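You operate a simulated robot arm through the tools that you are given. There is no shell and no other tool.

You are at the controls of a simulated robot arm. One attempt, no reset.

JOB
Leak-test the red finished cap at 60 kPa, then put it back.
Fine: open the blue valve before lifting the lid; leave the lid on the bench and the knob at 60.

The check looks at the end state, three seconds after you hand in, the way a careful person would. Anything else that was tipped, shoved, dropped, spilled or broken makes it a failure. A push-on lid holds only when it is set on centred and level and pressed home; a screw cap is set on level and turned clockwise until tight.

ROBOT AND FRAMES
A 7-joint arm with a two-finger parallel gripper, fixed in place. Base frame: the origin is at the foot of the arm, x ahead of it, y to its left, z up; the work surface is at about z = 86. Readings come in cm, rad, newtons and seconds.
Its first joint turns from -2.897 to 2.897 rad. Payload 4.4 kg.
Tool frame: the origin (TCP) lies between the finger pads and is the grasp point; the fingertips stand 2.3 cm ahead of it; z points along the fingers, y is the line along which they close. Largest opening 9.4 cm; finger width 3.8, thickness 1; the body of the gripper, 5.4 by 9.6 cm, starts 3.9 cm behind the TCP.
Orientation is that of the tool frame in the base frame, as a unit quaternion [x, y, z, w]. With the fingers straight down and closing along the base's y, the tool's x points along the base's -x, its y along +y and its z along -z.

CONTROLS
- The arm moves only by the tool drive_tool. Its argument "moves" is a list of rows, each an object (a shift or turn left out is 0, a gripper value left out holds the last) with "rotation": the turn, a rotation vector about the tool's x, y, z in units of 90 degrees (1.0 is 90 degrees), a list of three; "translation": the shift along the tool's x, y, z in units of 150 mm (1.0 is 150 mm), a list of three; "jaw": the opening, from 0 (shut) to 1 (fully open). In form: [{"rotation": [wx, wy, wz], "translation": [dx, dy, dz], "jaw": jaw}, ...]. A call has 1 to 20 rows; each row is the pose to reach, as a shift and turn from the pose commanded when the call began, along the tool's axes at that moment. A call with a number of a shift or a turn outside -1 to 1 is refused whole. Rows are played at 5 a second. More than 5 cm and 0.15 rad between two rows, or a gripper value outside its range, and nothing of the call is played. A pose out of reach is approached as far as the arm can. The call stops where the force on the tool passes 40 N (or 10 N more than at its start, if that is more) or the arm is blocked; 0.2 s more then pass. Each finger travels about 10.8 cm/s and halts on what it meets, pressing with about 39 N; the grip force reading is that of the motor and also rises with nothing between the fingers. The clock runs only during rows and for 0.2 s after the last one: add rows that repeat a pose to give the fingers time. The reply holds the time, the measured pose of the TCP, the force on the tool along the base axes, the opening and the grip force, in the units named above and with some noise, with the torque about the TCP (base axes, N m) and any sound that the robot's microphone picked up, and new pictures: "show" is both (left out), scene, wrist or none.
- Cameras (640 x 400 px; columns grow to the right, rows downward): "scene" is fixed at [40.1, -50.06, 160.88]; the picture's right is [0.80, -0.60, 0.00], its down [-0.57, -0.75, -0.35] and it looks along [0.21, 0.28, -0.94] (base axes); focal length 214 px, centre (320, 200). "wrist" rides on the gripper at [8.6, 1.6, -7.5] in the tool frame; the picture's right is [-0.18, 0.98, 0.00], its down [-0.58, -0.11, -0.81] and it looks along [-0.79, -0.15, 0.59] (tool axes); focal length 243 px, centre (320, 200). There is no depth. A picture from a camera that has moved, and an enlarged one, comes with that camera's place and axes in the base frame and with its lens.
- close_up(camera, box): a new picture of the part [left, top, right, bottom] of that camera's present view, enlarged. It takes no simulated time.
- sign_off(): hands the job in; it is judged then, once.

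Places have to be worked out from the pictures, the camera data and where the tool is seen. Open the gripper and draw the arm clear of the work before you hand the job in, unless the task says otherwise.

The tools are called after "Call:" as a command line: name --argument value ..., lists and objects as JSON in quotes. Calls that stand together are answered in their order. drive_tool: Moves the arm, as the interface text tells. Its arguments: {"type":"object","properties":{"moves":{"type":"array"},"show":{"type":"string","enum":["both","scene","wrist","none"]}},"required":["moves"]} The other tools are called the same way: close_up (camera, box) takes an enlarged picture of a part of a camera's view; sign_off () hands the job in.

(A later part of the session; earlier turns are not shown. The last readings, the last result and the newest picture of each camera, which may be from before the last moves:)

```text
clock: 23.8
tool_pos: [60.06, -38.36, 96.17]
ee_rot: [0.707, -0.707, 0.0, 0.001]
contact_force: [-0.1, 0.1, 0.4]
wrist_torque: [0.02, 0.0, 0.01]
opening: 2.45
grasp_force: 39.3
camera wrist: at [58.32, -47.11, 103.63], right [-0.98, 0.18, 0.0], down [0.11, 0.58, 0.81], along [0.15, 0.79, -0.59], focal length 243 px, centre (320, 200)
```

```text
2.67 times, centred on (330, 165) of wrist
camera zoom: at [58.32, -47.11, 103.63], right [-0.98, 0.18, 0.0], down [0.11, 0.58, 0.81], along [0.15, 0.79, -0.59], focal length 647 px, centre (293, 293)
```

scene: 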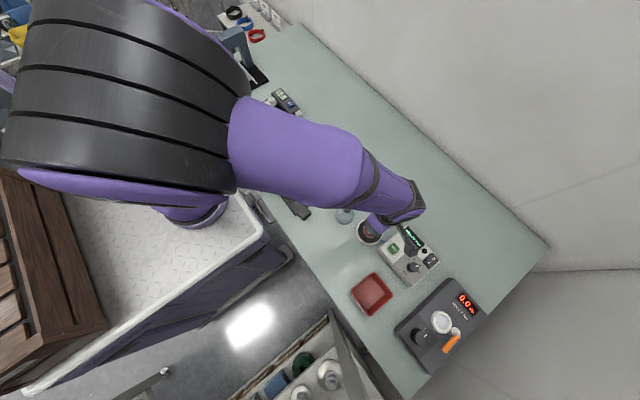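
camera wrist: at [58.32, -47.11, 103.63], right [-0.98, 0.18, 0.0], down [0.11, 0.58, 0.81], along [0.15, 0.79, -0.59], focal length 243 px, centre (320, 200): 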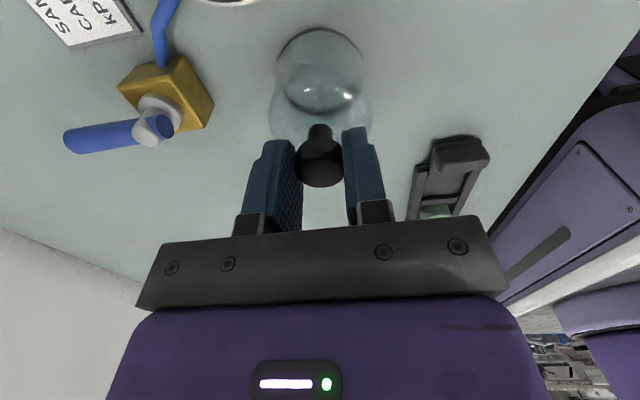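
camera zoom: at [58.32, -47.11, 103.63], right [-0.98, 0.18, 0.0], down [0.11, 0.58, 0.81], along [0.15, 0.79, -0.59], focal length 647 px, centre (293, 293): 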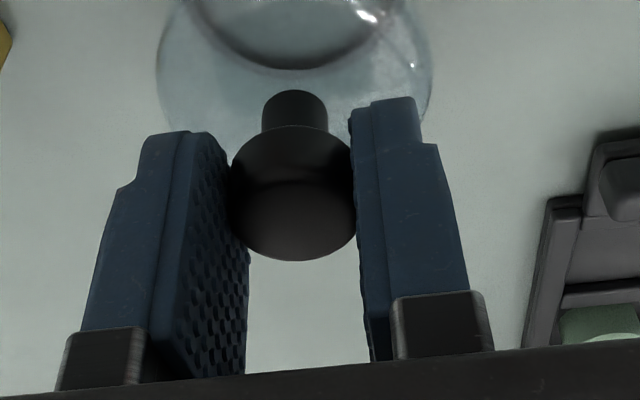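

Knob gripped with 39 N. I lift the jar 8.7 cm straight up and check it hangs level.

Call:
drive_tool --moves '[{"translation": [0, 0, -0.03], "jaw": 0.0}, {"translation": [0, 0, -0.12], "jaw": 0.0}, {"translation": [0, 0, -0.25], "jaw": 0.0}, {"translation": [0, 0, -0.4], "jaw": 0.0}, {"translation": [0, 0, -0.53], "jaw": 0.0}, {"translation": [0, 0, -0.58], "jaw": 0.0}, {"translation": [0, 0, -0.58], "jaw": 0.0}]' --show "wrist"

Call:
close_up --camera "wrist" --box '[220, 0, 440, 240]'

```text
clock: 25.4
tool_pos: [59.91, -38.39, 104.7]
ee_rot: [-0.707, 0.707, 0.0, 0.0]
contact_force: [-0.1, -0.5, -0.1]
wrist_torque: [0.02, 0.0, -0.01]
opening: 2.45
grasp_force: 39.1
camera wrist: at [58.29, -47.2, 112.28], right [-0.98, 0.18, 0.0], down [0.11, 0.58, 0.81], along [0.15, 0.79, -0.59], focal length 243 px, centre (320, 200)
```

wrist: 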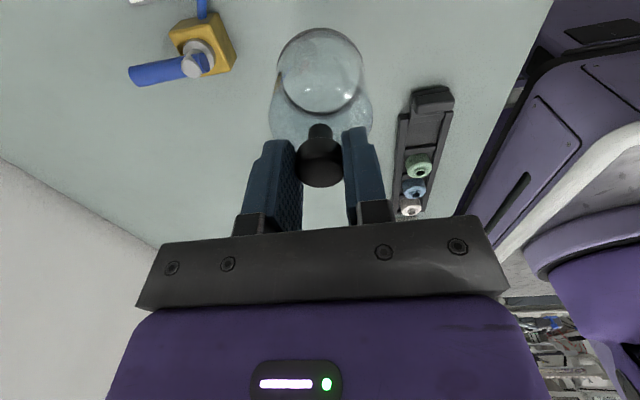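

```text
1.67 times, centred on (330, 120) of wrist
camera zoom: at [58.29, -47.2, 112.28], right [-0.98, 0.18, 0.0], down [0.11, 0.58, 0.81], along [0.15, 0.79, -0.59], focal length 404 px, centre (303, 333)
```

zoom: 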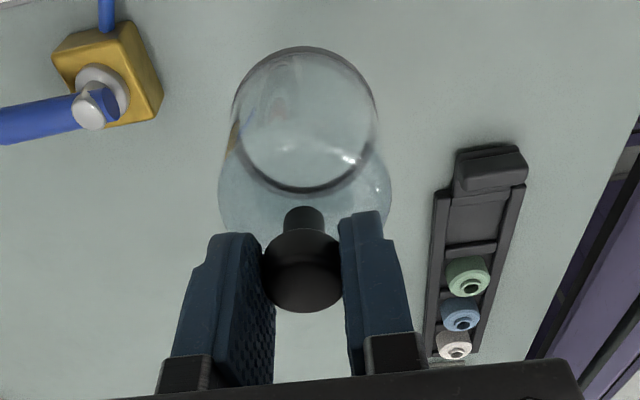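

The jar is off the bench and level. I carry it over the seat at this height, then check it against the seat.

Call:
drive_tool --moves '[{"translation": [0.07, -0.02, 0], "jaw": 0.0}, {"translation": [0.2, -0.06, 0], "jaw": 0.0}, {"translation": [0.35, -0.105, 0], "jaw": 0.0}, {"translation": [0.5, -0.15, 0], "jaw": 0.0}, {"translation": [0.6, -0.18, 0], "jaw": 0.0}, {"translation": [0.652, -0.194, 0], "jaw": 0.0}, {"translation": [0.652, -0.194, 0], "jaw": 0.0}]' --show "wrist"

Call:
close_up --camera "wrist" --box '[220, 0, 440, 200]'

```text
clock: 27.0
tool_pos: [62.71, -48.24, 104.67]
ee_rot: [0.707, -0.707, 0.0, 0.001]
contact_force: [0.3, -0.2, -0.5]
wrist_torque: [0.0, 0.0, 0.02]
opening: 2.46
grasp_force: 39.4
camera wrist: at [61.18, -56.94, 112.25], right [-0.98, 0.18, 0.0], down [0.11, 0.58, 0.81], along [0.15, 0.79, -0.59], focal length 243 px, centre (320, 200)
```

wrist: 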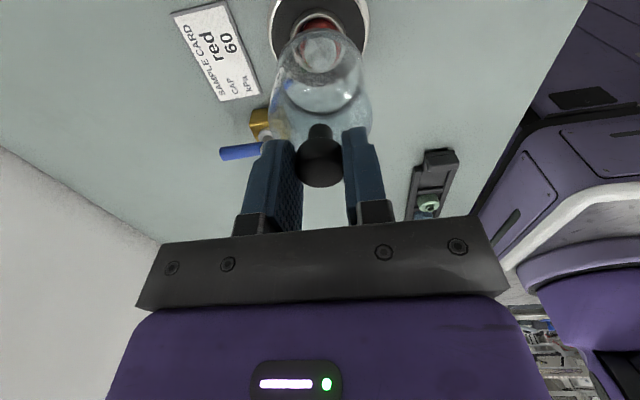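

```text
2.00 times, centred on (330, 100) of wrist
camera zoom: at [61.18, -56.94, 112.25], right [-0.98, 0.18, 0.0], down [0.11, 0.58, 0.81], along [0.15, 0.79, -0.59], focal length 485 px, centre (300, 400)
```

zoom: 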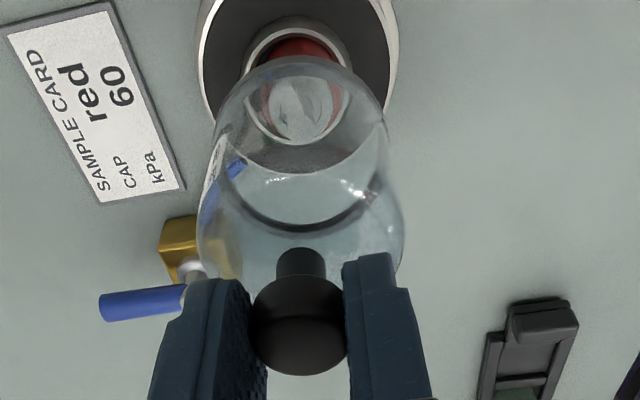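

Jar rim and seat are aligned left-to-right. I lower to ~2 cm above the gasket and check again.

Call:
drive_tool --moves '[{"translation": [0, 0, 0.06], "jaw": 0.0}, {"translation": [0, 0, 0.14], "jaw": 0.0}, {"translation": [0, 0, 0.22], "jaw": 0.0}, {"translation": [0, 0, 0.28], "jaw": 0.0}, {"translation": [0, 0, 0.3], "jaw": 0.0}, {"translation": [0, 0, 0.3], "jaw": 0.0}]' --show "wrist"

Call:
close_up --camera "wrist" --box '[220, 0, 440, 200]'

Call:
close_up --camera "scene" --box '[330, 200, 410, 260]'

```text
clock: 28.4
tool_pos: [62.79, -48.1, 100.24]
ee_rot: [-0.707, 0.708, 0.001, 0.0]
contact_force: [-0.6, 0.9, -0.1]
wrist_torque: [-0.02, -0.02, 0.0]
opening: 2.42
grasp_force: 39.1
camera wrist: at [61.26, -56.89, 107.77], right [-0.98, 0.18, 0.0], down [0.11, 0.58, 0.81], along [0.15, 0.79, -0.59], focal length 243 px, centre (320, 200)
```

wrist: 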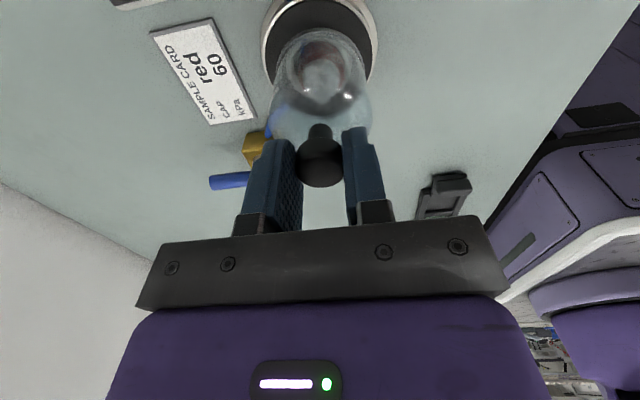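

```text
2.00 times, centred on (330, 100) of wrist
camera zoom: at [61.26, -56.89, 107.77], right [-0.98, 0.18, 0.0], down [0.11, 0.58, 0.81], along [0.15, 0.79, -0.59], focal length 485 px, centre (300, 400)
```

zoom: 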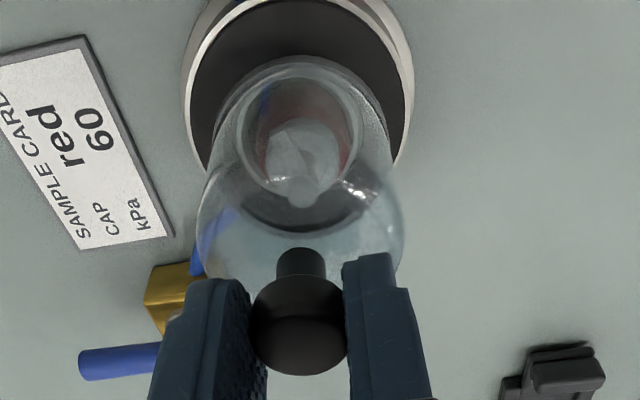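

```text
6.67 times, centred on (370, 230) of scene
camera zoom: at [40.1, -50.06, 160.88], right [0.8, -0.6, 0.0], down [-0.57, -0.75, -0.35], along [0.21, 0.28, -0.94], focal length 1430 px, centre (-13, 0)
```

zoom: 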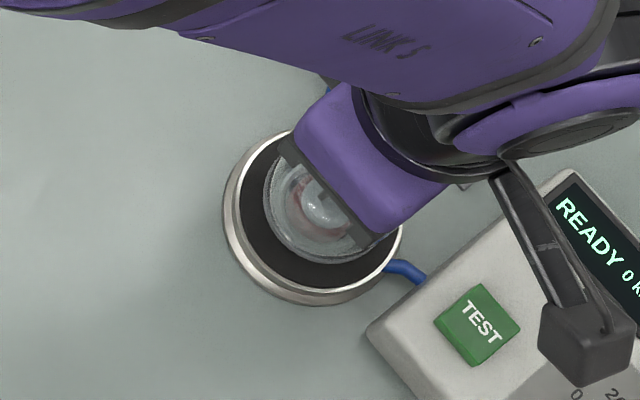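

Alignment holds (jar ~6.2 cm within the 8 cm gasket, ring inside). I lower another 1.7 cm, then creep to contact.

Call:
drive_tool --moves '[{"translation": [0, -0.003, 0.03], "jaw": 0.0}, {"translation": [0, -0.004, 0.07], "jaw": 0.0}, {"translation": [0, -0.004, 0.1], "jaw": 0.0}, {"translation": [0, -0.004, 0.113], "jaw": 0.0}, {"translation": [0, -0.004, 0.113], "jaw": 0.0}]' --show "wrist"

Call:
close_up --camera "wrist" --box '[220, 0, 440, 200]'

```text
clock: 29.6
tool_pos: [62.96, -48.18, 98.57]
ee_rot: [0.708, -0.707, 0.0, 0.0]
contact_force: [0.1, 0.7, -0.9]
wrist_torque: [0.01, -0.04, 0.02]
opening: 2.44
grasp_force: 39.1
camera wrist: at [61.29, -56.88, 106.07], right [-0.98, 0.18, 0.0], down [0.11, 0.58, 0.81], along [0.15, 0.79, -0.59], focal length 243 px, centre (320, 200)
```

wrist: 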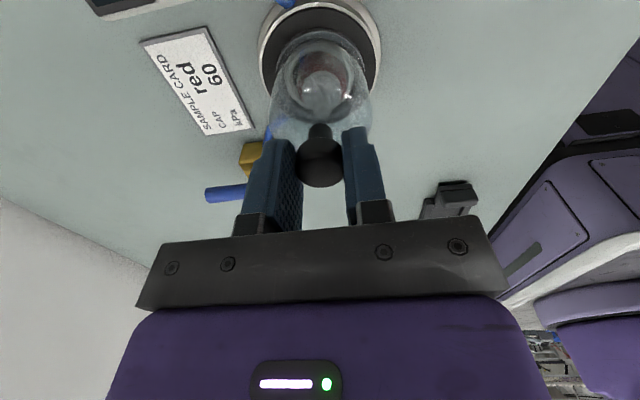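

```text
2.00 times, centred on (330, 100) of wrist
camera zoom: at [61.29, -56.88, 106.07], right [-0.98, 0.18, 0.0], down [0.11, 0.58, 0.81], along [0.15, 0.79, -0.59], focal length 485 px, centre (300, 400)
```

zoom: 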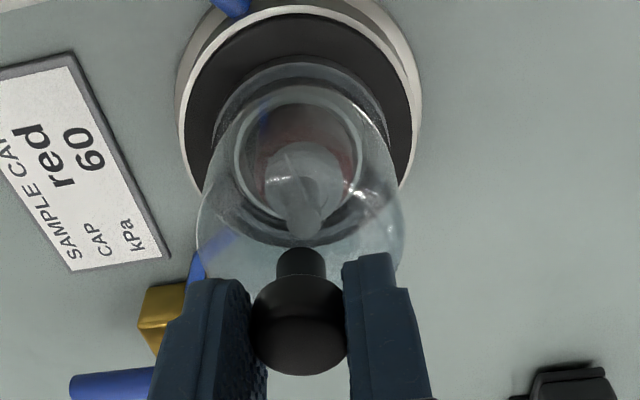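

Jar looks concentric on the gasket with even gaps. I creep down in 1 mm steps watching force.

Call:
drive_tool --moves '[{"translation": [0, 0, 0.007], "jaw": 0.0}, {"translation": [0, 0, 0.014], "jaw": 0.0}, {"translation": [0, 0, 0.02], "jaw": 0.0}, {"translation": [0, 0, 0.02], "jaw": 0.0}]' --show "none"

Call:
drive_tool --moves '[{"translation": [0, 0, 0.005], "jaw": 0.0}, {"translation": [0, 0, 0.01], "jaw": 0.0}, {"translation": [0, 0, 0.01], "jaw": 0.0}]' --show "wrist"

```text
clock: 30.6
tool_pos: [62.91, -48.24, 98.47]
ee_rot: [0.707, -0.707, 0.001, 0.0]
contact_force: [-1.4, 4.9, 31.6]
wrist_torque: [0.07, 0.07, -0.1]
opening: 2.43
grasp_force: 38.7
```

```text
clock: 31.3
tool_pos: [62.97, -48.22, 98.46]
ee_rot: [-0.707, 0.707, -0.002, -0.001]
contact_force: [-0.1, 0.2, 9.4]
wrist_torque: [0.23, 0.19, -0.06]
opening: 2.43
grasp_force: 39.4
stopped in row 3: the force on the tool passed its limit at 43 N (the readings are from after the stop); the commanded pose is now the measured one
camera wrist: at [61.34, -56.97, 105.89], right [-0.98, 0.18, 0.0], down [0.11, 0.58, 0.8], along [0.15, 0.79, -0.59], focal length 243 px, centre (320, 200)
```

wrist: 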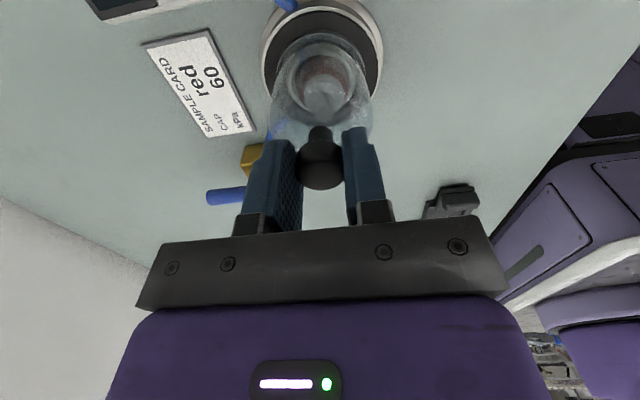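

Firm contact with low torque: the jar sits flat on the gasket (bottom ≈ 88.4). I zoom in to confirm it is level and centred before releasing.

Call:
close_up --camera "wrist" --box '[220, 0, 440, 200]'

Call:
close_up --camera "scene" --box '[330, 200, 430, 260]'

```text
2.00 times, centred on (330, 100) of wrist
camera zoom: at [61.34, -56.97, 105.89], right [-0.98, 0.18, 0.0], down [0.11, 0.58, 0.8], along [0.15, 0.79, -0.59], focal length 485 px, centre (300, 400)
```

zoom: 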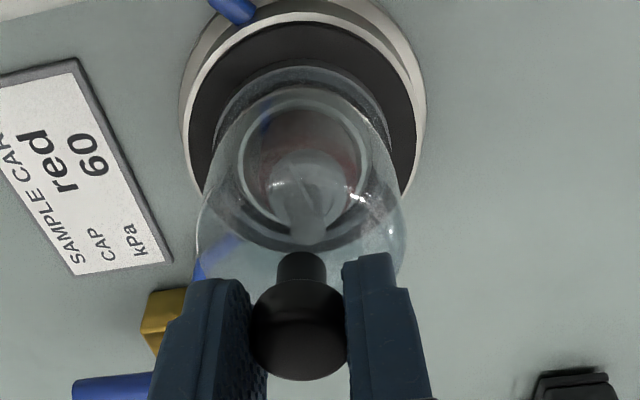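

```text
6.40 times, centred on (380, 230) of scene
camera zoom: at [40.1, -50.06, 160.88], right [0.8, -0.6, 0.0], down [-0.57, -0.75, -0.35], along [0.21, 0.28, -0.94], focal length 1373 px, centre (-64, 8)
```

zoom: 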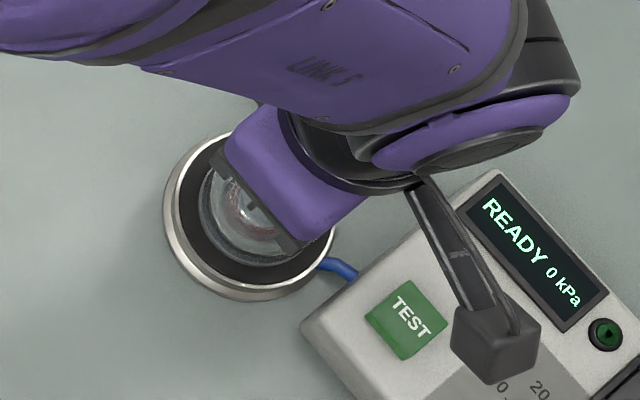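

It sits centred over the ring. I release the knob gently and rise.

Call:
drive_tool --moves '[{"jaw": 0.27}, {"jaw": 0.35}, {"jaw": 0.45}, {"jaw": 0.45}, {"translation": [0, 0, -0.1], "jaw": 0.45}, {"translation": [0, 0, -0.25], "jaw": 0.45}, {"translation": [0, 0, -0.45], "jaw": 0.45}, {"translation": [0, 0, -0.6], "jaw": 0.45}, {"translation": [0, 0, -0.6], "jaw": 0.45}]' --show "wrist"

Call:
close_up --camera "wrist" --box '[220, 0, 440, 150]'

```text
clock: 33.3
tool_pos: [63.01, -48.23, 107.11]
ee_rot: [-0.707, 0.707, -0.001, 0.0]
contact_force: [-1.1, 0.7, 0.4]
wrist_torque: [0.01, 0.01, 0.06]
opening: 4.23
grasp_force: 0.1
camera wrist: at [61.33, -56.99, 114.68], right [-0.98, 0.18, 0.0], down [0.11, 0.58, 0.81], along [0.15, 0.79, -0.59], focal length 243 px, centre (320, 200)
```

wrist: 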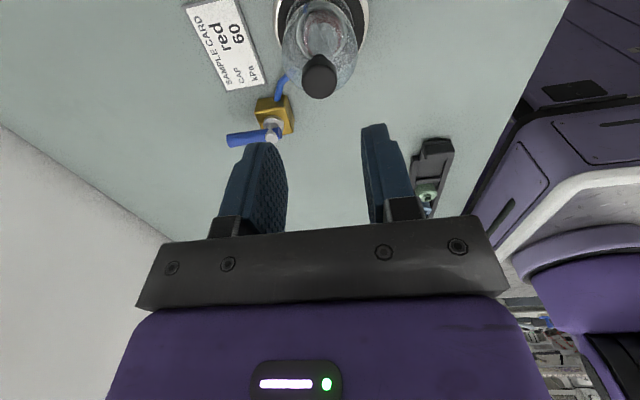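

```text
2.67 times, centred on (330, 75) of wrist
camera zoom: at [61.33, -56.99, 114.68], right [-0.98, 0.18, 0.0], down [0.11, 0.58, 0.81], along [0.15, 0.79, -0.59], focal length 647 px, centre (293, 533)
```

zoom: 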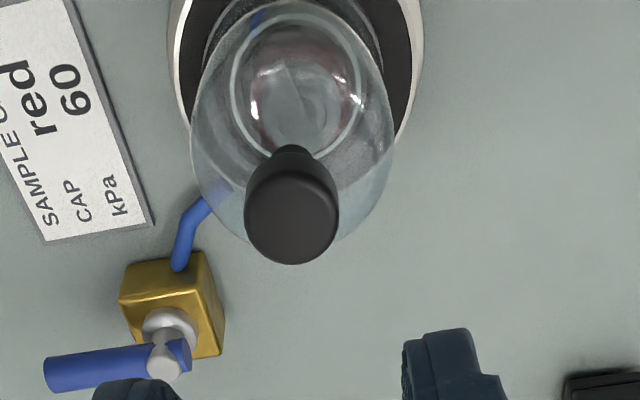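

The jar stays centred on the seat after release. Next is the pressure knob: I move over the control box and look down at the dial.

Call:
drive_tool --moves '[{"translation": [0.1, -0.01, 0], "jaw": 0.45}, {"translation": [0.3, -0.03, 0], "jaw": 0.45}, {"translation": [0.5, -0.06, 0], "jaw": 0.45}, {"translation": [0.7, -0.09, 0], "jaw": 0.45}, {"translation": [0.9, -0.12, 0], "jaw": 0.45}, {"translation": [1.0, -0.14, 0], "jaw": 0.45}, {"translation": [1.0, -0.14, 0], "jaw": 0.45}]' --show "both"

Call:
close_up --camera "wrist" --box '[200, 0, 440, 150]'

Call:
close_up --camera "scene" --box '[340, 190, 450, 290]'

```text
clock: 34.9
tool_pos: [64.93, -63.25, 107.24]
ee_rot: [-0.706, 0.708, -0.002, 0.0]
contact_force: [-0.3, -0.9, -0.2]
wrist_torque: [0.0, -0.01, -0.02]
opening: 4.25
grasp_force: 0.1
camera wrist: at [63.3, -72.0, 114.79], right [-0.98, 0.18, 0.0], down [0.11, 0.58, 0.81], along [0.15, 0.79, -0.59], focal length 243 px, centre (320, 200)
```

scene: 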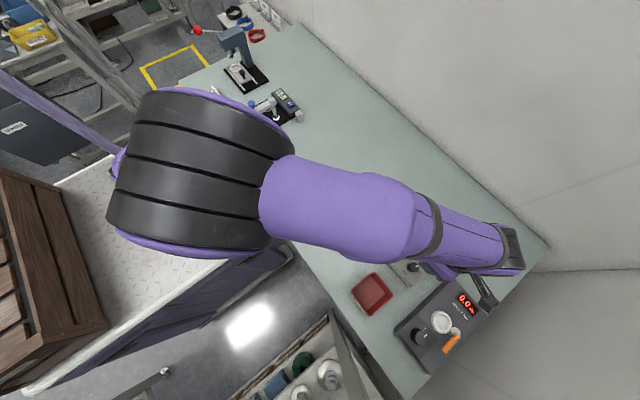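
wrist: 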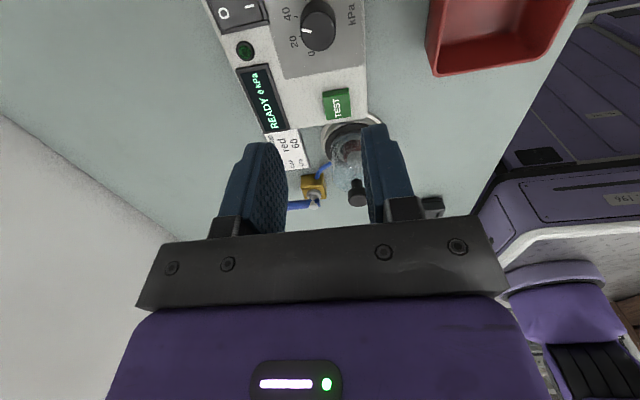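

```text
2.67 times, centred on (320, 75) of wrist
camera zoom: at [63.3, -72.0, 114.79], right [-0.98, 0.18, 0.0], down [0.11, 0.58, 0.81], along [0.15, 0.79, -0.59], focal length 647 px, centre (320, 533)
```

zoom: 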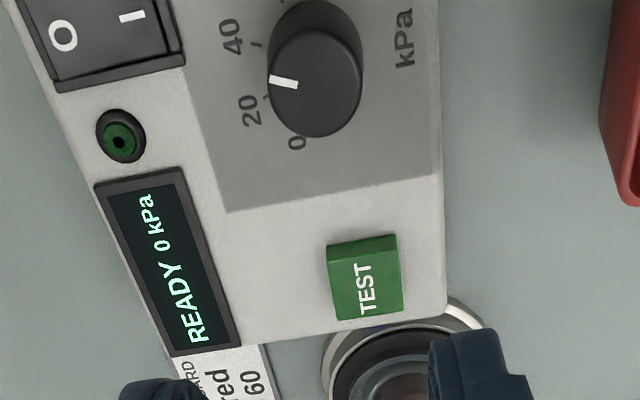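

```text
4.00 times, centred on (395, 240) of scene
camera zoom: at [40.1, -50.06, 160.88], right [0.8, -0.6, 0.0], down [-0.57, -0.75, -0.35], along [0.21, 0.28, -0.94], focal length 858 px, centre (20, 40)
```

zoom: 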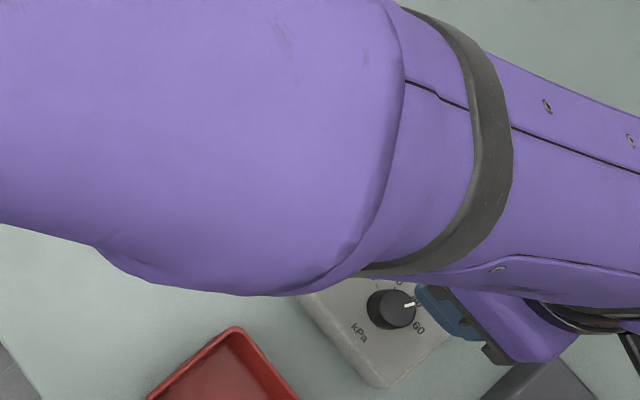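

Dial: centre about (64.8, −64.7), top z ≈ 93, pointer near 40, with 0/20/40/60 at roughly +67/+22/−22/−67°. I descend to just above the knob and recheck its centre.

Call:
drive_tool --moves '[{"translation": [0.03, 0.004, 0.15], "jaw": 0.45}, {"translation": [0.06, 0.008, 0.3], "jaw": 0.45}, {"translation": [0.09, 0.01, 0.45], "jaw": 0.45}, {"translation": [0.096, 0.01, 0.58], "jaw": 0.45}, {"translation": [0.096, 0.01, 0.62], "jaw": 0.45}, {"translation": [0.096, 0.01, 0.62], "jaw": 0.45}]' --show "wrist"

Call:
close_up --camera "wrist" --box '[220, 50, 440, 200]'

```text
clock: 36.3
tool_pos: [64.87, -64.64, 98.05]
ee_rot: [-0.707, 0.707, -0.001, -0.001]
contact_force: [0.4, 1.3, -0.2]
wrist_torque: [-0.01, 0.03, 0.02]
opening: 4.23
grasp_force: 0.0
camera wrist: at [63.3, -73.4, 105.49], right [-0.98, 0.18, 0.0], down [0.11, 0.58, 0.81], along [0.15, 0.79, -0.59], focal length 243 px, centre (320, 200)
```

wrist: 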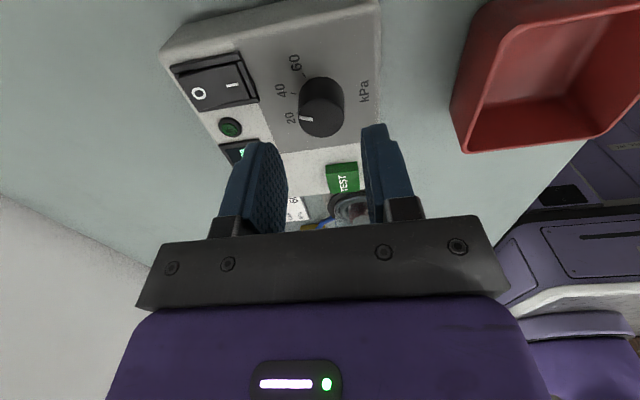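

```text
2.67 times, centred on (330, 125) of wrist
camera zoom: at [63.3, -73.4, 105.49], right [-0.98, 0.18, 0.0], down [0.11, 0.58, 0.81], along [0.15, 0.79, -0.59], focal length 647 px, centre (293, 400)
```

zoom: 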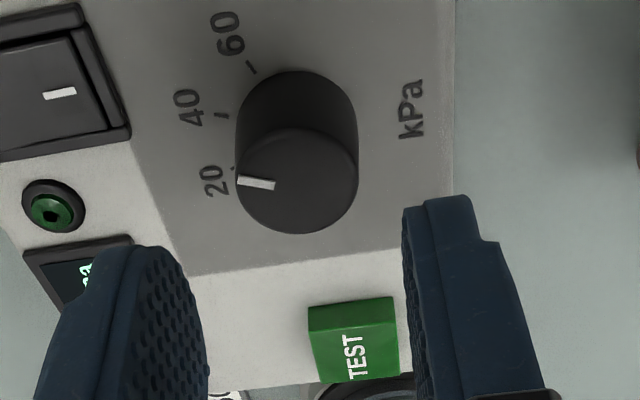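

Knob: centre ≈ (64.78, −64.6), top z ≈ 93, pointer at about −17.5° (≈38 kPa); 60 sits near −66°. I lower around the knob, leaving the fingertips ~0.8 cm above the panel.

Call:
drive_tool --moves '[{"translation": [-0.006, 0.006, 0.08], "jaw": 0.45}, {"translation": [-0.006, 0.006, 0.16], "jaw": 0.45}, {"translation": [-0.006, 0.006, 0.23], "jaw": 0.45}, {"translation": [-0.006, 0.006, 0.265], "jaw": 0.45}, {"translation": [-0.006, 0.006, 0.265], "jaw": 0.45}]' --show "wrist"

Call:
close_up --camera "wrist" --box '[220, 50, 440, 240]'

```text
clock: 37.5
tool_pos: [64.76, -64.67, 94.12]
ee_rot: [-0.706, 0.708, -0.001, 0.0]
contact_force: [-0.1, -0.3, 0.9]
wrist_torque: [0.03, -0.02, 0.02]
opening: 4.24
grasp_force: 0.1
camera wrist: at [63.16, -73.35, 101.57], right [-0.98, 0.18, 0.0], down [0.11, 0.58, 0.81], along [0.15, 0.79, -0.59], focal length 243 px, centre (320, 200)
```

wrist: 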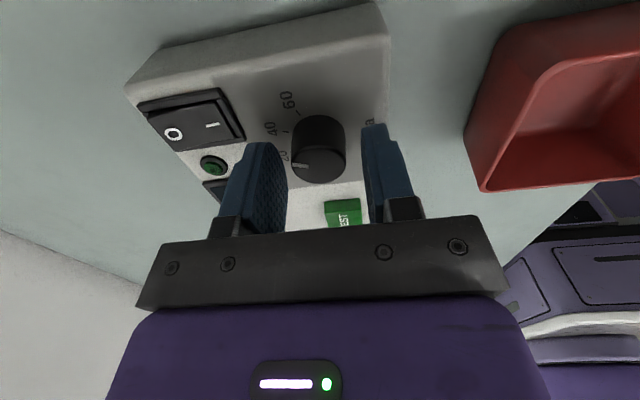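

```text
2.11 times, centred on (330, 145) of wrist
camera zoom: at [63.16, -73.35, 101.57], right [-0.98, 0.18, 0.0], down [0.11, 0.58, 0.81], along [0.15, 0.79, -0.59], focal length 511 px, centre (299, 316)
```

zoom: 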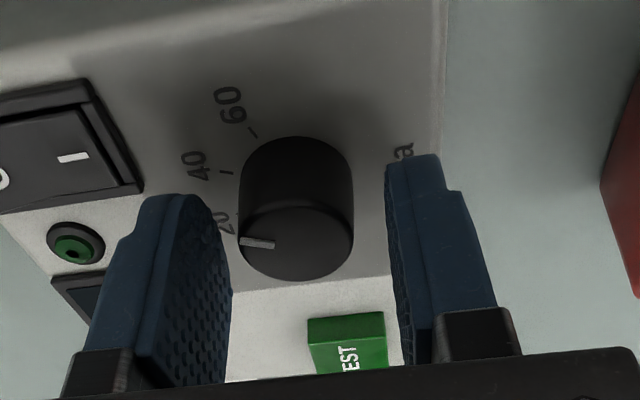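

The knob is centred between the pads. I close on it and turn 45° clockwise in small steps, then look.

Call:
drive_tool --moves '[{"jaw": 0.35}, {"jaw": 0.3}, {"jaw": 0.27}, {"jaw": 0.2}, {"jaw": 0.1}, {"jaw": 0.1}, {"rotation": [0, 0, 0.05], "jaw": 0.1}, {"rotation": [0, 0, 0.1], "jaw": 0.1}, {"rotation": [0, 0, 0.15], "jaw": 0.1}, {"rotation": [0, 0, 0.2], "jaw": 0.1}, {"rotation": [0, 0, 0.25], "jaw": 0.1}, {"rotation": [0, 0, 0.3], "jaw": 0.1}, {"rotation": [0, 0, 0.35], "jaw": 0.1}, {"rotation": [0, 0, 0.4], "jaw": 0.1}, {"rotation": [0, 0, 0.45], "jaw": 0.1}, {"rotation": [0, 0, 0.5], "jaw": 0.1}, {"rotation": [0, 0, 0.5], "jaw": 0.1}]' --show "wrist"

Call:
close_up --camera "wrist" --box '[220, 50, 440, 240]'

```text
clock: 41.1
tool_pos: [64.84, -64.7, 94.22]
ee_rot: [-0.383, 0.924, -0.001, 0.001]
contact_force: [5.4, 2.0, 10.8]
wrist_torque: [-0.2, 0.45, 0.08]
opening: 2.97
grasp_force: 45.2
camera wrist: at [57.54, -69.61, 101.56], right [-0.56, 0.83, 0.0], down [0.49, 0.34, 0.81], along [0.67, 0.45, -0.59], focal length 243 px, centre (320, 200)
```

wrist: 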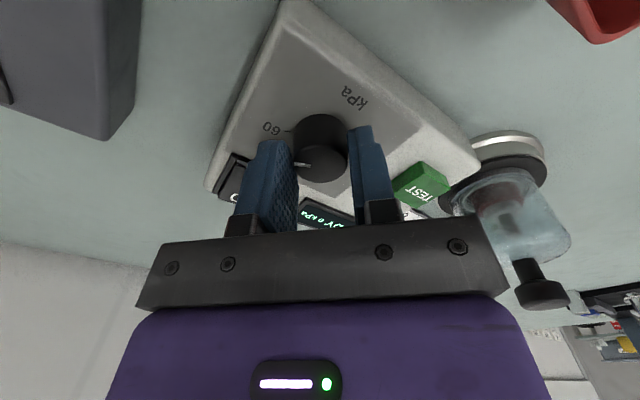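

```text
2.11 times, centred on (330, 145) of wrist
camera zoom: at [57.54, -69.61, 101.56], right [-0.56, 0.83, 0.0], down [0.49, 0.34, 0.81], along [0.67, 0.45, -0.59], focal length 511 px, centre (299, 316)
```

zoom: 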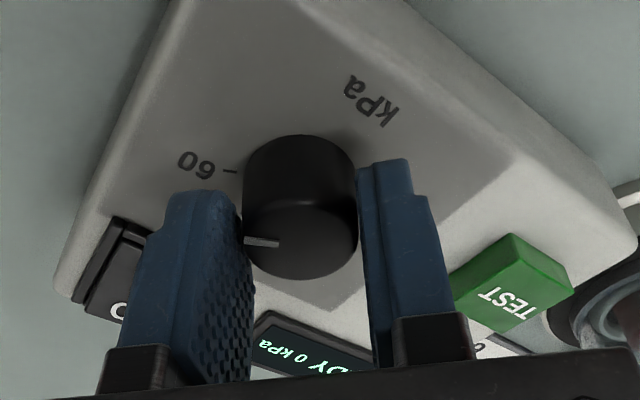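

The pointer has turned to about −60°. I open, rise a little and inspect the reading against the 60 mark.

Call:
drive_tool --moves '[{"jaw": 0.35}, {"jaw": 0.45}, {"jaw": 0.5}, {"translation": [0, 0, -0.1], "jaw": 0.5}, {"translation": [0, 0, -0.25], "jaw": 0.5}, {"translation": [0, 0, -0.4], "jaw": 0.5}, {"translation": [0, 0, -0.4], "jaw": 0.5}]' --show "wrist"

Call:
close_up --camera "wrist" --box '[240, 20, 400, 140]'

Call:
close_up --camera "scene" --box '[380, 225, 460, 285]'

```text
clock: 42.7
tool_pos: [65.05, -64.77, 100.01]
ee_rot: [-0.383, 0.924, -0.001, 0.001]
contact_force: [-0.2, 0.3, -0.1]
wrist_torque: [0.02, 0.01, -0.01]
opening: 4.69
grasp_force: 0.1
camera wrist: at [57.71, -69.78, 107.5], right [-0.56, 0.83, 0.0], down [0.49, 0.34, 0.81], along [0.67, 0.45, -0.59], focal length 243 px, centre (320, 200)
```

wrist: 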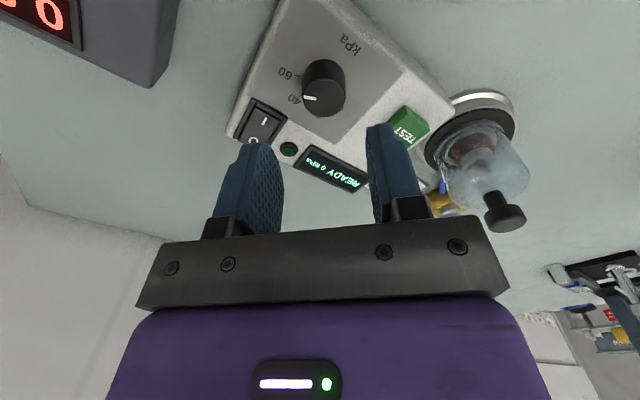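

```text
3.33 times, centred on (320, 80) of wrist
camera zoom: at [57.71, -69.78, 107.5], right [-0.56, 0.83, 0.0], down [0.49, 0.34, 0.81], along [0.67, 0.45, -0.59], focal length 809 px, centre (320, 600)
```

zoom: 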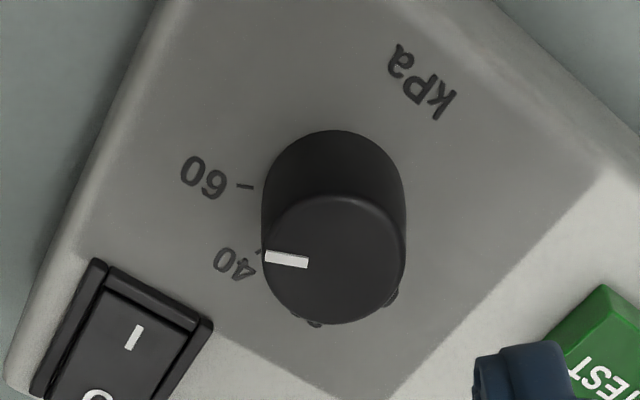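

```text
6.67 times, centred on (420, 255) of scene
camera zoom: at [40.1, -50.06, 160.88], right [0.8, -0.6, 0.0], down [-0.57, -0.75, -0.35], along [0.21, 0.28, -0.94], focal length 1430 px, centre (-347, -167)
```

zoom: 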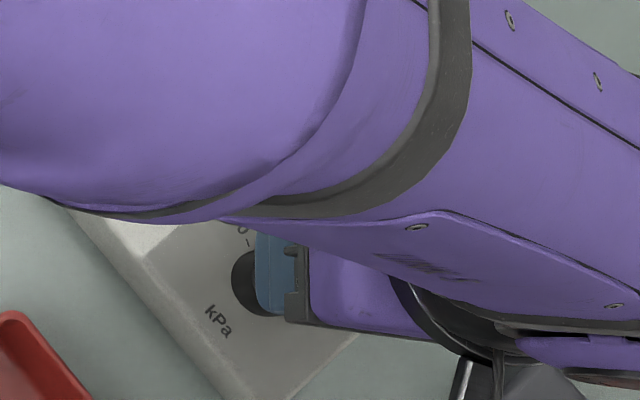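

I zoom right in on the knob face and the 60 mark for a finer angle.

Call:
close_up --camera "wrist" --box '[270, 50, 350, 120]'

```text
5.71 times, centred on (310, 85) of wrist
camera zoom: at [57.71, -69.78, 107.5], right [-0.56, 0.83, 0.0], down [0.49, 0.34, 0.81], along [0.67, 0.45, -0.59], focal length 1386 px, centre (377, 857)
```

zoom: 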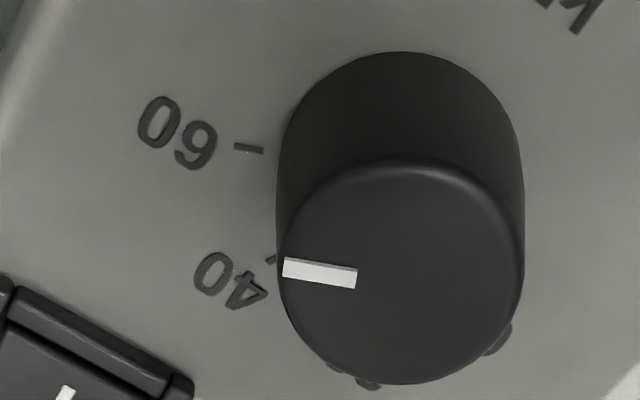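

The pointer reads about −64°, the 60 mark about −67.5°, so it is near 58. I go back down, re-grip and turn a further ~4°.

Call:
drive_tool --moves '[{"translation": [0, 0, 0.15], "jaw": 0.48}, {"translation": [0, 0, 0.28], "jaw": 0.48}, {"translation": [0, 0, 0.385], "jaw": 0.48}, {"translation": [0, 0, 0.385], "jaw": 0.35}, {"translation": [0, 0, 0.385], "jaw": 0.3}, {"translation": [0, 0, 0.385], "jaw": 0.2}, {"translation": [0, 0, 0.385], "jaw": 0.1}, {"translation": [0, 0, 0.385], "jaw": 0.1}, {"rotation": [0, 0, 0.015], "translation": [0, 0, 0.385], "jaw": 0.1}, {"rotation": [0, 0, 0.03], "translation": [0, 0, 0.385], "jaw": 0.1}, {"rotation": [0, 0, 0.045], "translation": [0, 0, 0.385], "jaw": 0.1}, {"rotation": [0, 0, 0.045], "translation": [0, 0, 0.385], "jaw": 0.1}]' --show "none"

Call:
drive_tool --moves '[{"jaw": 0.35}, {"jaw": 0.45}, {"jaw": 0.5}, {"translation": [0, 0, -0.1], "jaw": 0.5}, {"translation": [0, 0, -0.25], "jaw": 0.5}, {"translation": [0, 0, -0.4], "jaw": 0.5}, {"translation": [0, 0, -0.4], "jaw": 0.5}]' --show "wrist"

Call:
close_up --camera "wrist" --box '[270, 50, 350, 120]'

```text
clock: 45.3
tool_pos: [64.86, -64.43, 94.34]
ee_rot: [-0.349, 0.937, -0.002, 0.001]
contact_force: [-13.4, 18.9, -7.5]
wrist_torque: [0.51, 0.33, 0.22]
opening: 2.95
grasp_force: 45.7
```

```text
clock: 46.9
tool_pos: [64.77, -64.39, 100.31]
ee_rot: [-0.349, 0.937, -0.002, 0.0]
contact_force: [-0.2, 0.0, -0.6]
wrist_torque: [-0.02, -0.02, -0.03]
opening: 4.71
grasp_force: 0.1
camera wrist: at [57.16, -69.03, 107.82], right [-0.51, 0.86, 0.0], down [0.51, 0.3, 0.81], along [0.7, 0.41, -0.59], focal length 243 px, centre (320, 200)
```

wrist: 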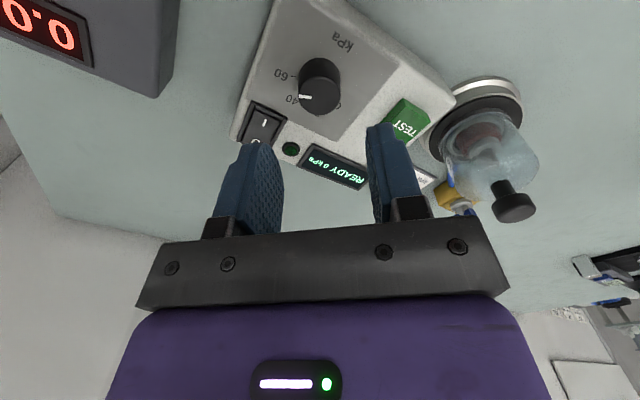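

```text
5.71 times, centred on (310, 85) of wrist
camera zoom: at [57.16, -69.03, 107.82], right [-0.51, 0.86, 0.0], down [0.51, 0.3, 0.81], along [0.7, 0.41, -0.59], focal length 1386 px, centre (377, 857)
```

zoom: 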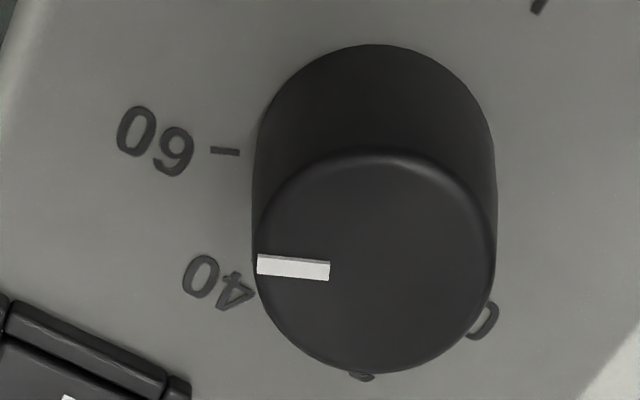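

The pointer stayed parallel to the 60 tick while the tool turned further — it has reached 60 (likely an end stop). I now turn the tool back to the earlier heading and move over the TEST button with the fingers shut.

Call:
drive_tool --moves '[{"rotation": [0, 0, -0.05], "translation": [0, 0, -0.05], "jaw": 0.2}, {"rotation": [0, 0, -0.14], "translation": [-0.04, 0.06, -0.05], "jaw": 0.0}, {"rotation": [0, 0, -0.23], "translation": [-0.1, 0.13, -0.05], "jaw": 0.0}, {"rotation": [0, 0, -0.32], "translation": [-0.16, 0.21, 0.0], "jaw": 0.0}, {"rotation": [0, 0, -0.41], "translation": [-0.22, 0.29, 0.0], "jaw": 0.0}, {"rotation": [0, 0, -0.5], "translation": [-0.27, 0.36, 0.0], "jaw": 0.0}, {"rotation": [0, 0, -0.546], "translation": [-0.298, 0.395, 0.0], "jaw": 0.0}, {"rotation": [0, 0, -0.546], "translation": [-0.298, 0.395, 0.0], "jaw": 0.0}]' --show "both"

Call:
close_up --camera "wrist" --box '[200, 0, 440, 180]'

Call:
close_up --camera "scene" --box '[370, 215, 450, 285]'

```text
clock: 48.7
tool_pos: [64.32, -57.08, 100.27]
ee_rot: [0.708, -0.706, 0.001, 0.001]
contact_force: [0.2, -0.3, 0.5]
wrist_torque: [0.01, 0.04, 0.02]
opening: 0.0
grasp_force: 39.0
camera wrist: at [62.73, -65.86, 107.73], right [-0.98, 0.18, 0.0], down [0.11, 0.58, 0.81], along [0.15, 0.79, -0.59], focal length 243 px, centre (320, 200)
```

scene: 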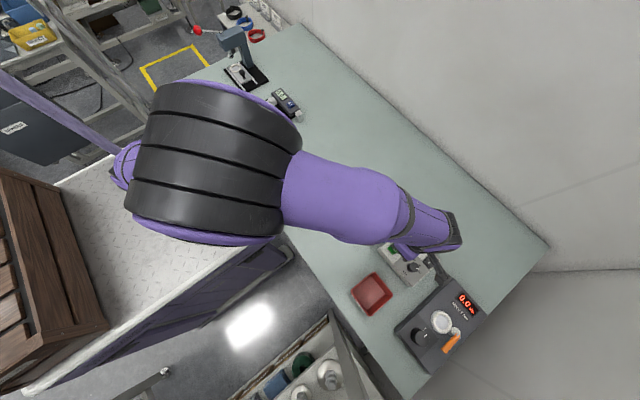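
wrist: 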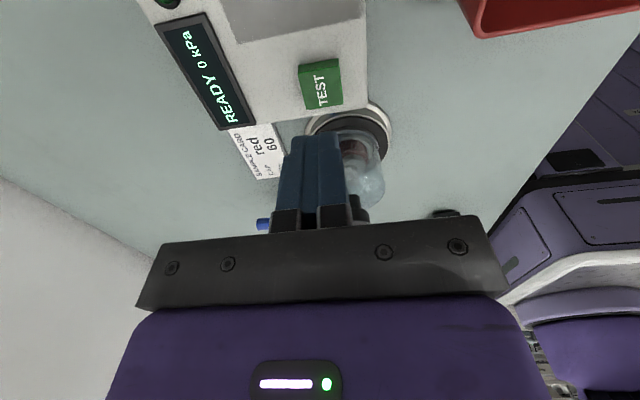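

```text
2.22 times, centred on (320, 90) of wrist
camera zoom: at [62.73, -65.86, 107.73], right [-0.98, 0.18, 0.0], down [0.11, 0.58, 0.81], along [0.15, 0.79, -0.59], focal length 539 px, centre (320, 444)
```

zoom: 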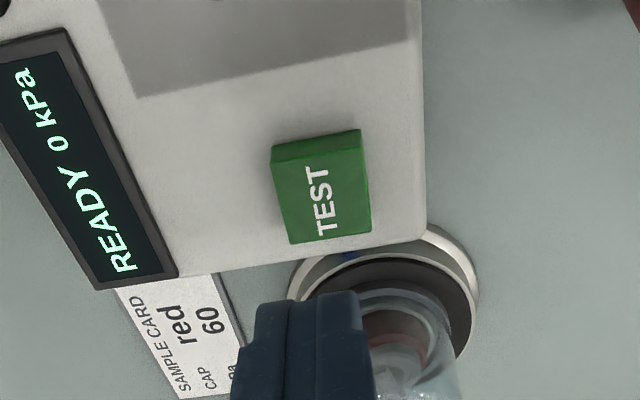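

```text
5.71 times, centred on (410, 250) of scene
camera zoom: at [40.1, -50.06, 160.88], right [0.8, -0.6, 0.0], down [-0.57, -0.75, -0.35], along [0.21, 0.28, -0.94], focal length 1226 px, centre (-194, -86)
```

zoom: 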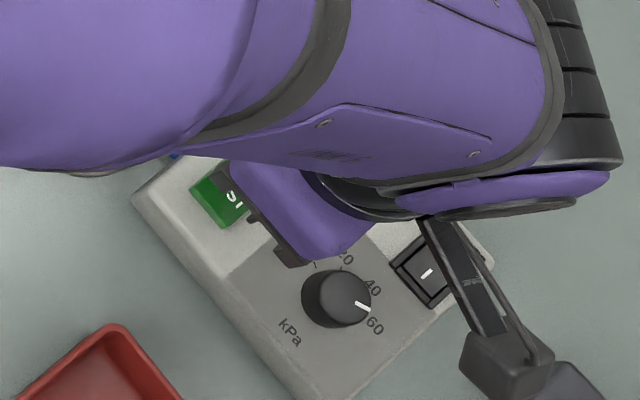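

The scene view now shows the knob pointing at 60. I zoom on it to confirm before pressing TEST.

Call:
close_up --camera "scene" --box '[396, 252, 436, 282]'

```text
13.33 times, centred on (416, 267) of scene
camera zoom: at [40.1, -50.06, 160.88], right [0.8, -0.6, 0.0], down [-0.57, -0.75, -0.35], along [0.21, 0.28, -0.94], focal length 2860 px, centre (-960, -693)
```

zoom: 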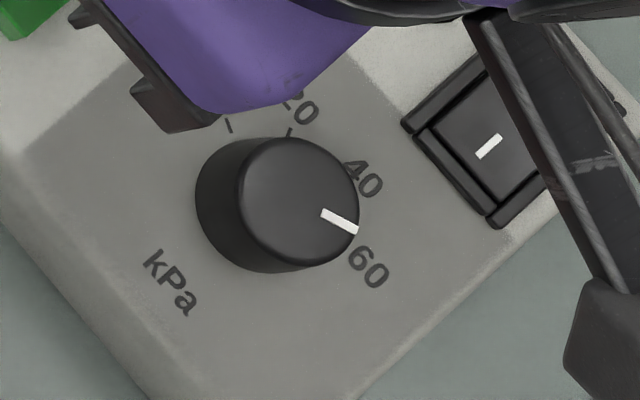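

Scene ray angles give the pointer −67.6° with 60 at about −67.5°: the knob is on 60. I lower the shut fingers to just above the TEST button.

Call:
drive_tool --moves '[{"translation": [0.0, 0.004, 0.12], "jaw": 0.0}, {"translation": [0.0, 0.004, 0.24], "jaw": 0.0}, {"translation": [0.0, 0.004, 0.34], "jaw": 0.0}, {"translation": [0.0, 0.004, 0.37], "jaw": 0.0}, {"translation": [0.0, 0.004, 0.37], "jaw": 0.0}]' --show "wrist"

Call:
close_up --camera "wrist" --box '[220, 70, 420, 220]'

```text
clock: 49.9
tool_pos: [64.17, -57.2, 94.63]
ee_rot: [0.708, -0.706, 0.002, -0.001]
contact_force: [-0.1, 0.8, -0.2]
wrist_torque: [-0.03, -0.02, -0.01]
opening: 0.0
grasp_force: 39.2
camera wrist: at [62.62, -65.94, 102.21], right [-0.98, 0.18, 0.0], down [0.11, 0.58, 0.81], along [0.15, 0.79, -0.59], focal length 243 px, centre (320, 200)
```

wrist: 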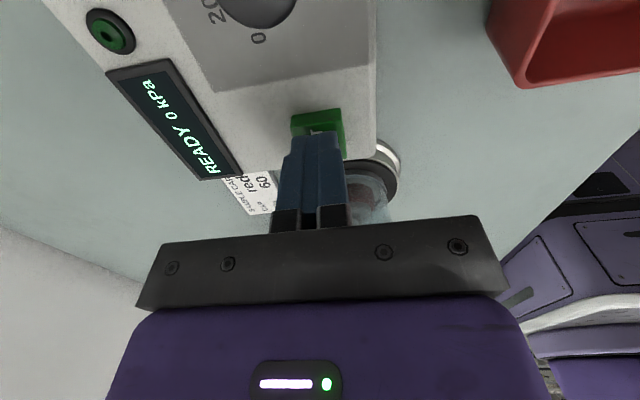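

```text
2.67 times, centred on (320, 145) of wrist
camera zoom: at [62.62, -65.94, 102.21], right [-0.98, 0.18, 0.0], down [0.11, 0.58, 0.81], along [0.15, 0.79, -0.59], focal length 647 px, centre (320, 347)
```

zoom: 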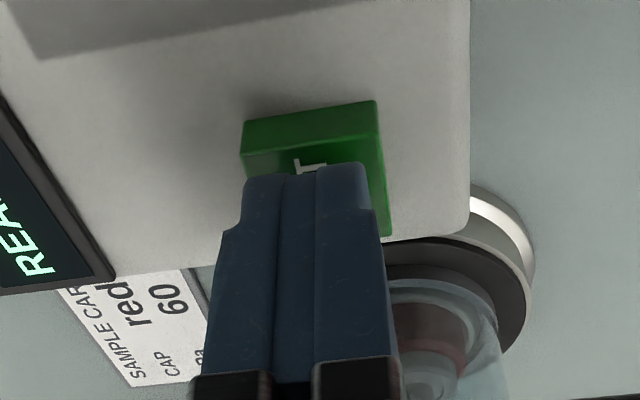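

The tips are right above the button. I press down in 1 mm steps.

Call:
drive_tool --moves '[{"translation": [0.0, 0.007, 0.01], "jaw": 0.0}, {"translation": [0.0, 0.007, 0.02], "jaw": 0.0}, {"translation": [0.0, 0.007, 0.03], "jaw": 0.0}, {"translation": [0.0, 0.007, 0.037], "jaw": 0.0}]' --show "both"

```text
clock: 50.9
tool_pos: [64.2, -57.35, 94.02]
ee_rot: [0.707, -0.707, 0.001, 0.0]
contact_force: [-0.3, -0.4, -0.3]
wrist_torque: [0.0, 0.02, 0.03]
opening: 0.0
grasp_force: 39.3
camera wrist: at [62.52, -65.92, 101.68], right [-0.98, 0.18, 0.0], down [0.11, 0.58, 0.81], along [0.15, 0.79, -0.59], focal length 243 px, centre (320, 200)
```

scene: 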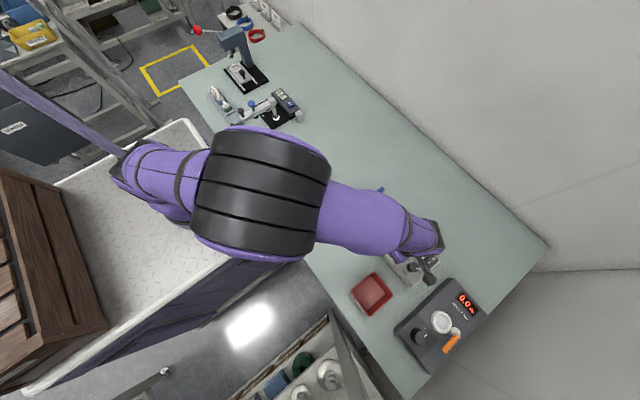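
wrist: 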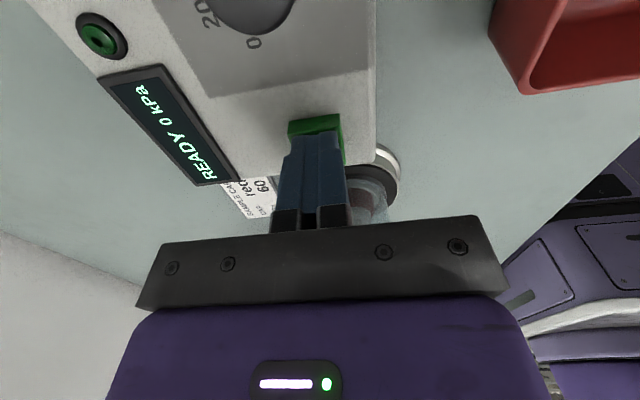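

No contact yet; I continue down by another 5 mm.

Call:
drive_tool --moves '[{"translation": [0.0, 0, 0.008], "jaw": 0.0}, {"translation": [0.0, 0, 0.016], "jaw": 0.0}, {"translation": [0.0, 0, 0.024], "jaw": 0.0}, {"translation": [0.0, 0, 0.032], "jaw": 0.0}]' --show "wrist"

```text
clock: 51.9
tool_pos: [64.07, -57.18, 93.63]
ee_rot: [0.708, -0.706, 0.002, 0.0]
contact_force: [-0.4, 1.4, 2.0]
wrist_torque: [0.09, 0.0, 0.03]
opening: 0.01
grasp_force: 38.9
heard: click
camera wrist: at [62.51, -65.93, 101.18], right [-0.98, 0.18, 0.0], down [0.11, 0.58, 0.81], along [0.15, 0.79, -0.59], focal length 243 px, centre (320, 200)
```

wrist: 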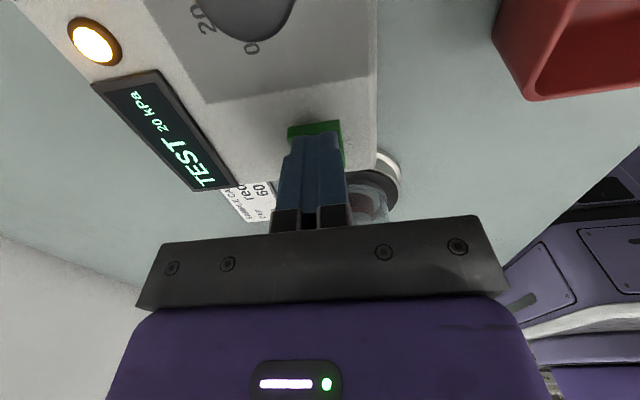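

A click, and the display shows TEST 20 kPa with the lamp amber. I lift off the button and watch the pressure.

Call:
drive_tool --moves '[{"translation": [0, 0, -0.05], "jaw": 0.0}, {"translation": [0, 0, -0.15], "jaw": 0.0}, {"translation": [0, 0, -0.25], "jaw": 0.0}, {"translation": [0, 0, -0.25], "jaw": 0.0}, {"translation": [0, 0, -0.25], "jaw": 0.0}]' --show "wrist"

Call:
close_up --camera "wrist" --box '[120, 0, 280, 140]'

```text
clock: 53.1
tool_pos: [64.1, -57.17, 97.43]
ee_rot: [0.708, -0.707, 0.001, 0.0]
contact_force: [-0.1, 0.4, -0.2]
wrist_torque: [-0.01, 0.05, 0.04]
opening: 0.0
grasp_force: 38.9
camera wrist: at [62.51, -65.92, 104.92], right [-0.98, 0.18, 0.0], down [0.11, 0.58, 0.81], along [0.15, 0.79, -0.59], focal length 243 px, centre (320, 200)
```

wrist: 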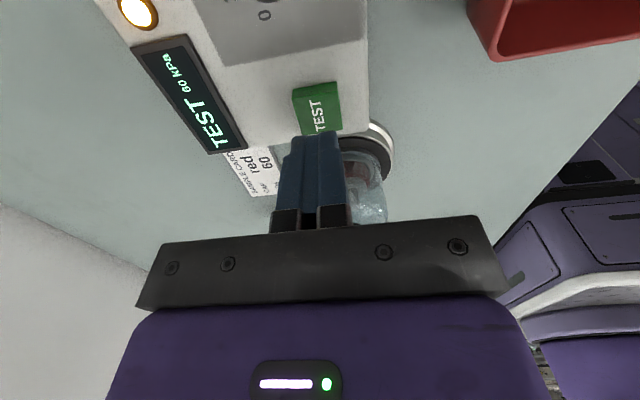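

```text
2.86 times, centred on (200, 70) of wrist
camera zoom: at [62.51, -65.92, 104.92], right [-0.98, 0.18, 0.0], down [0.11, 0.58, 0.81], along [0.15, 0.79, -0.59], focal length 693 px, centre (663, 571)
```

zoom: 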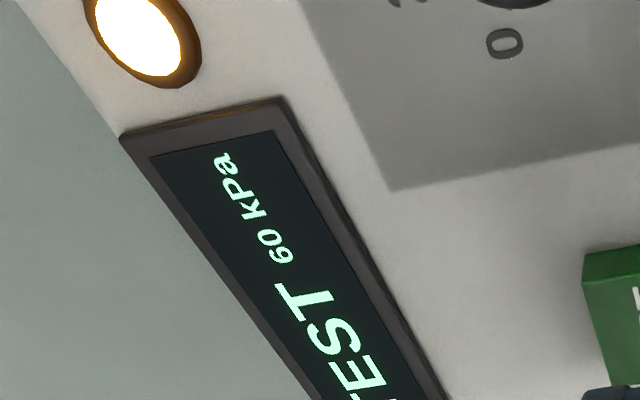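

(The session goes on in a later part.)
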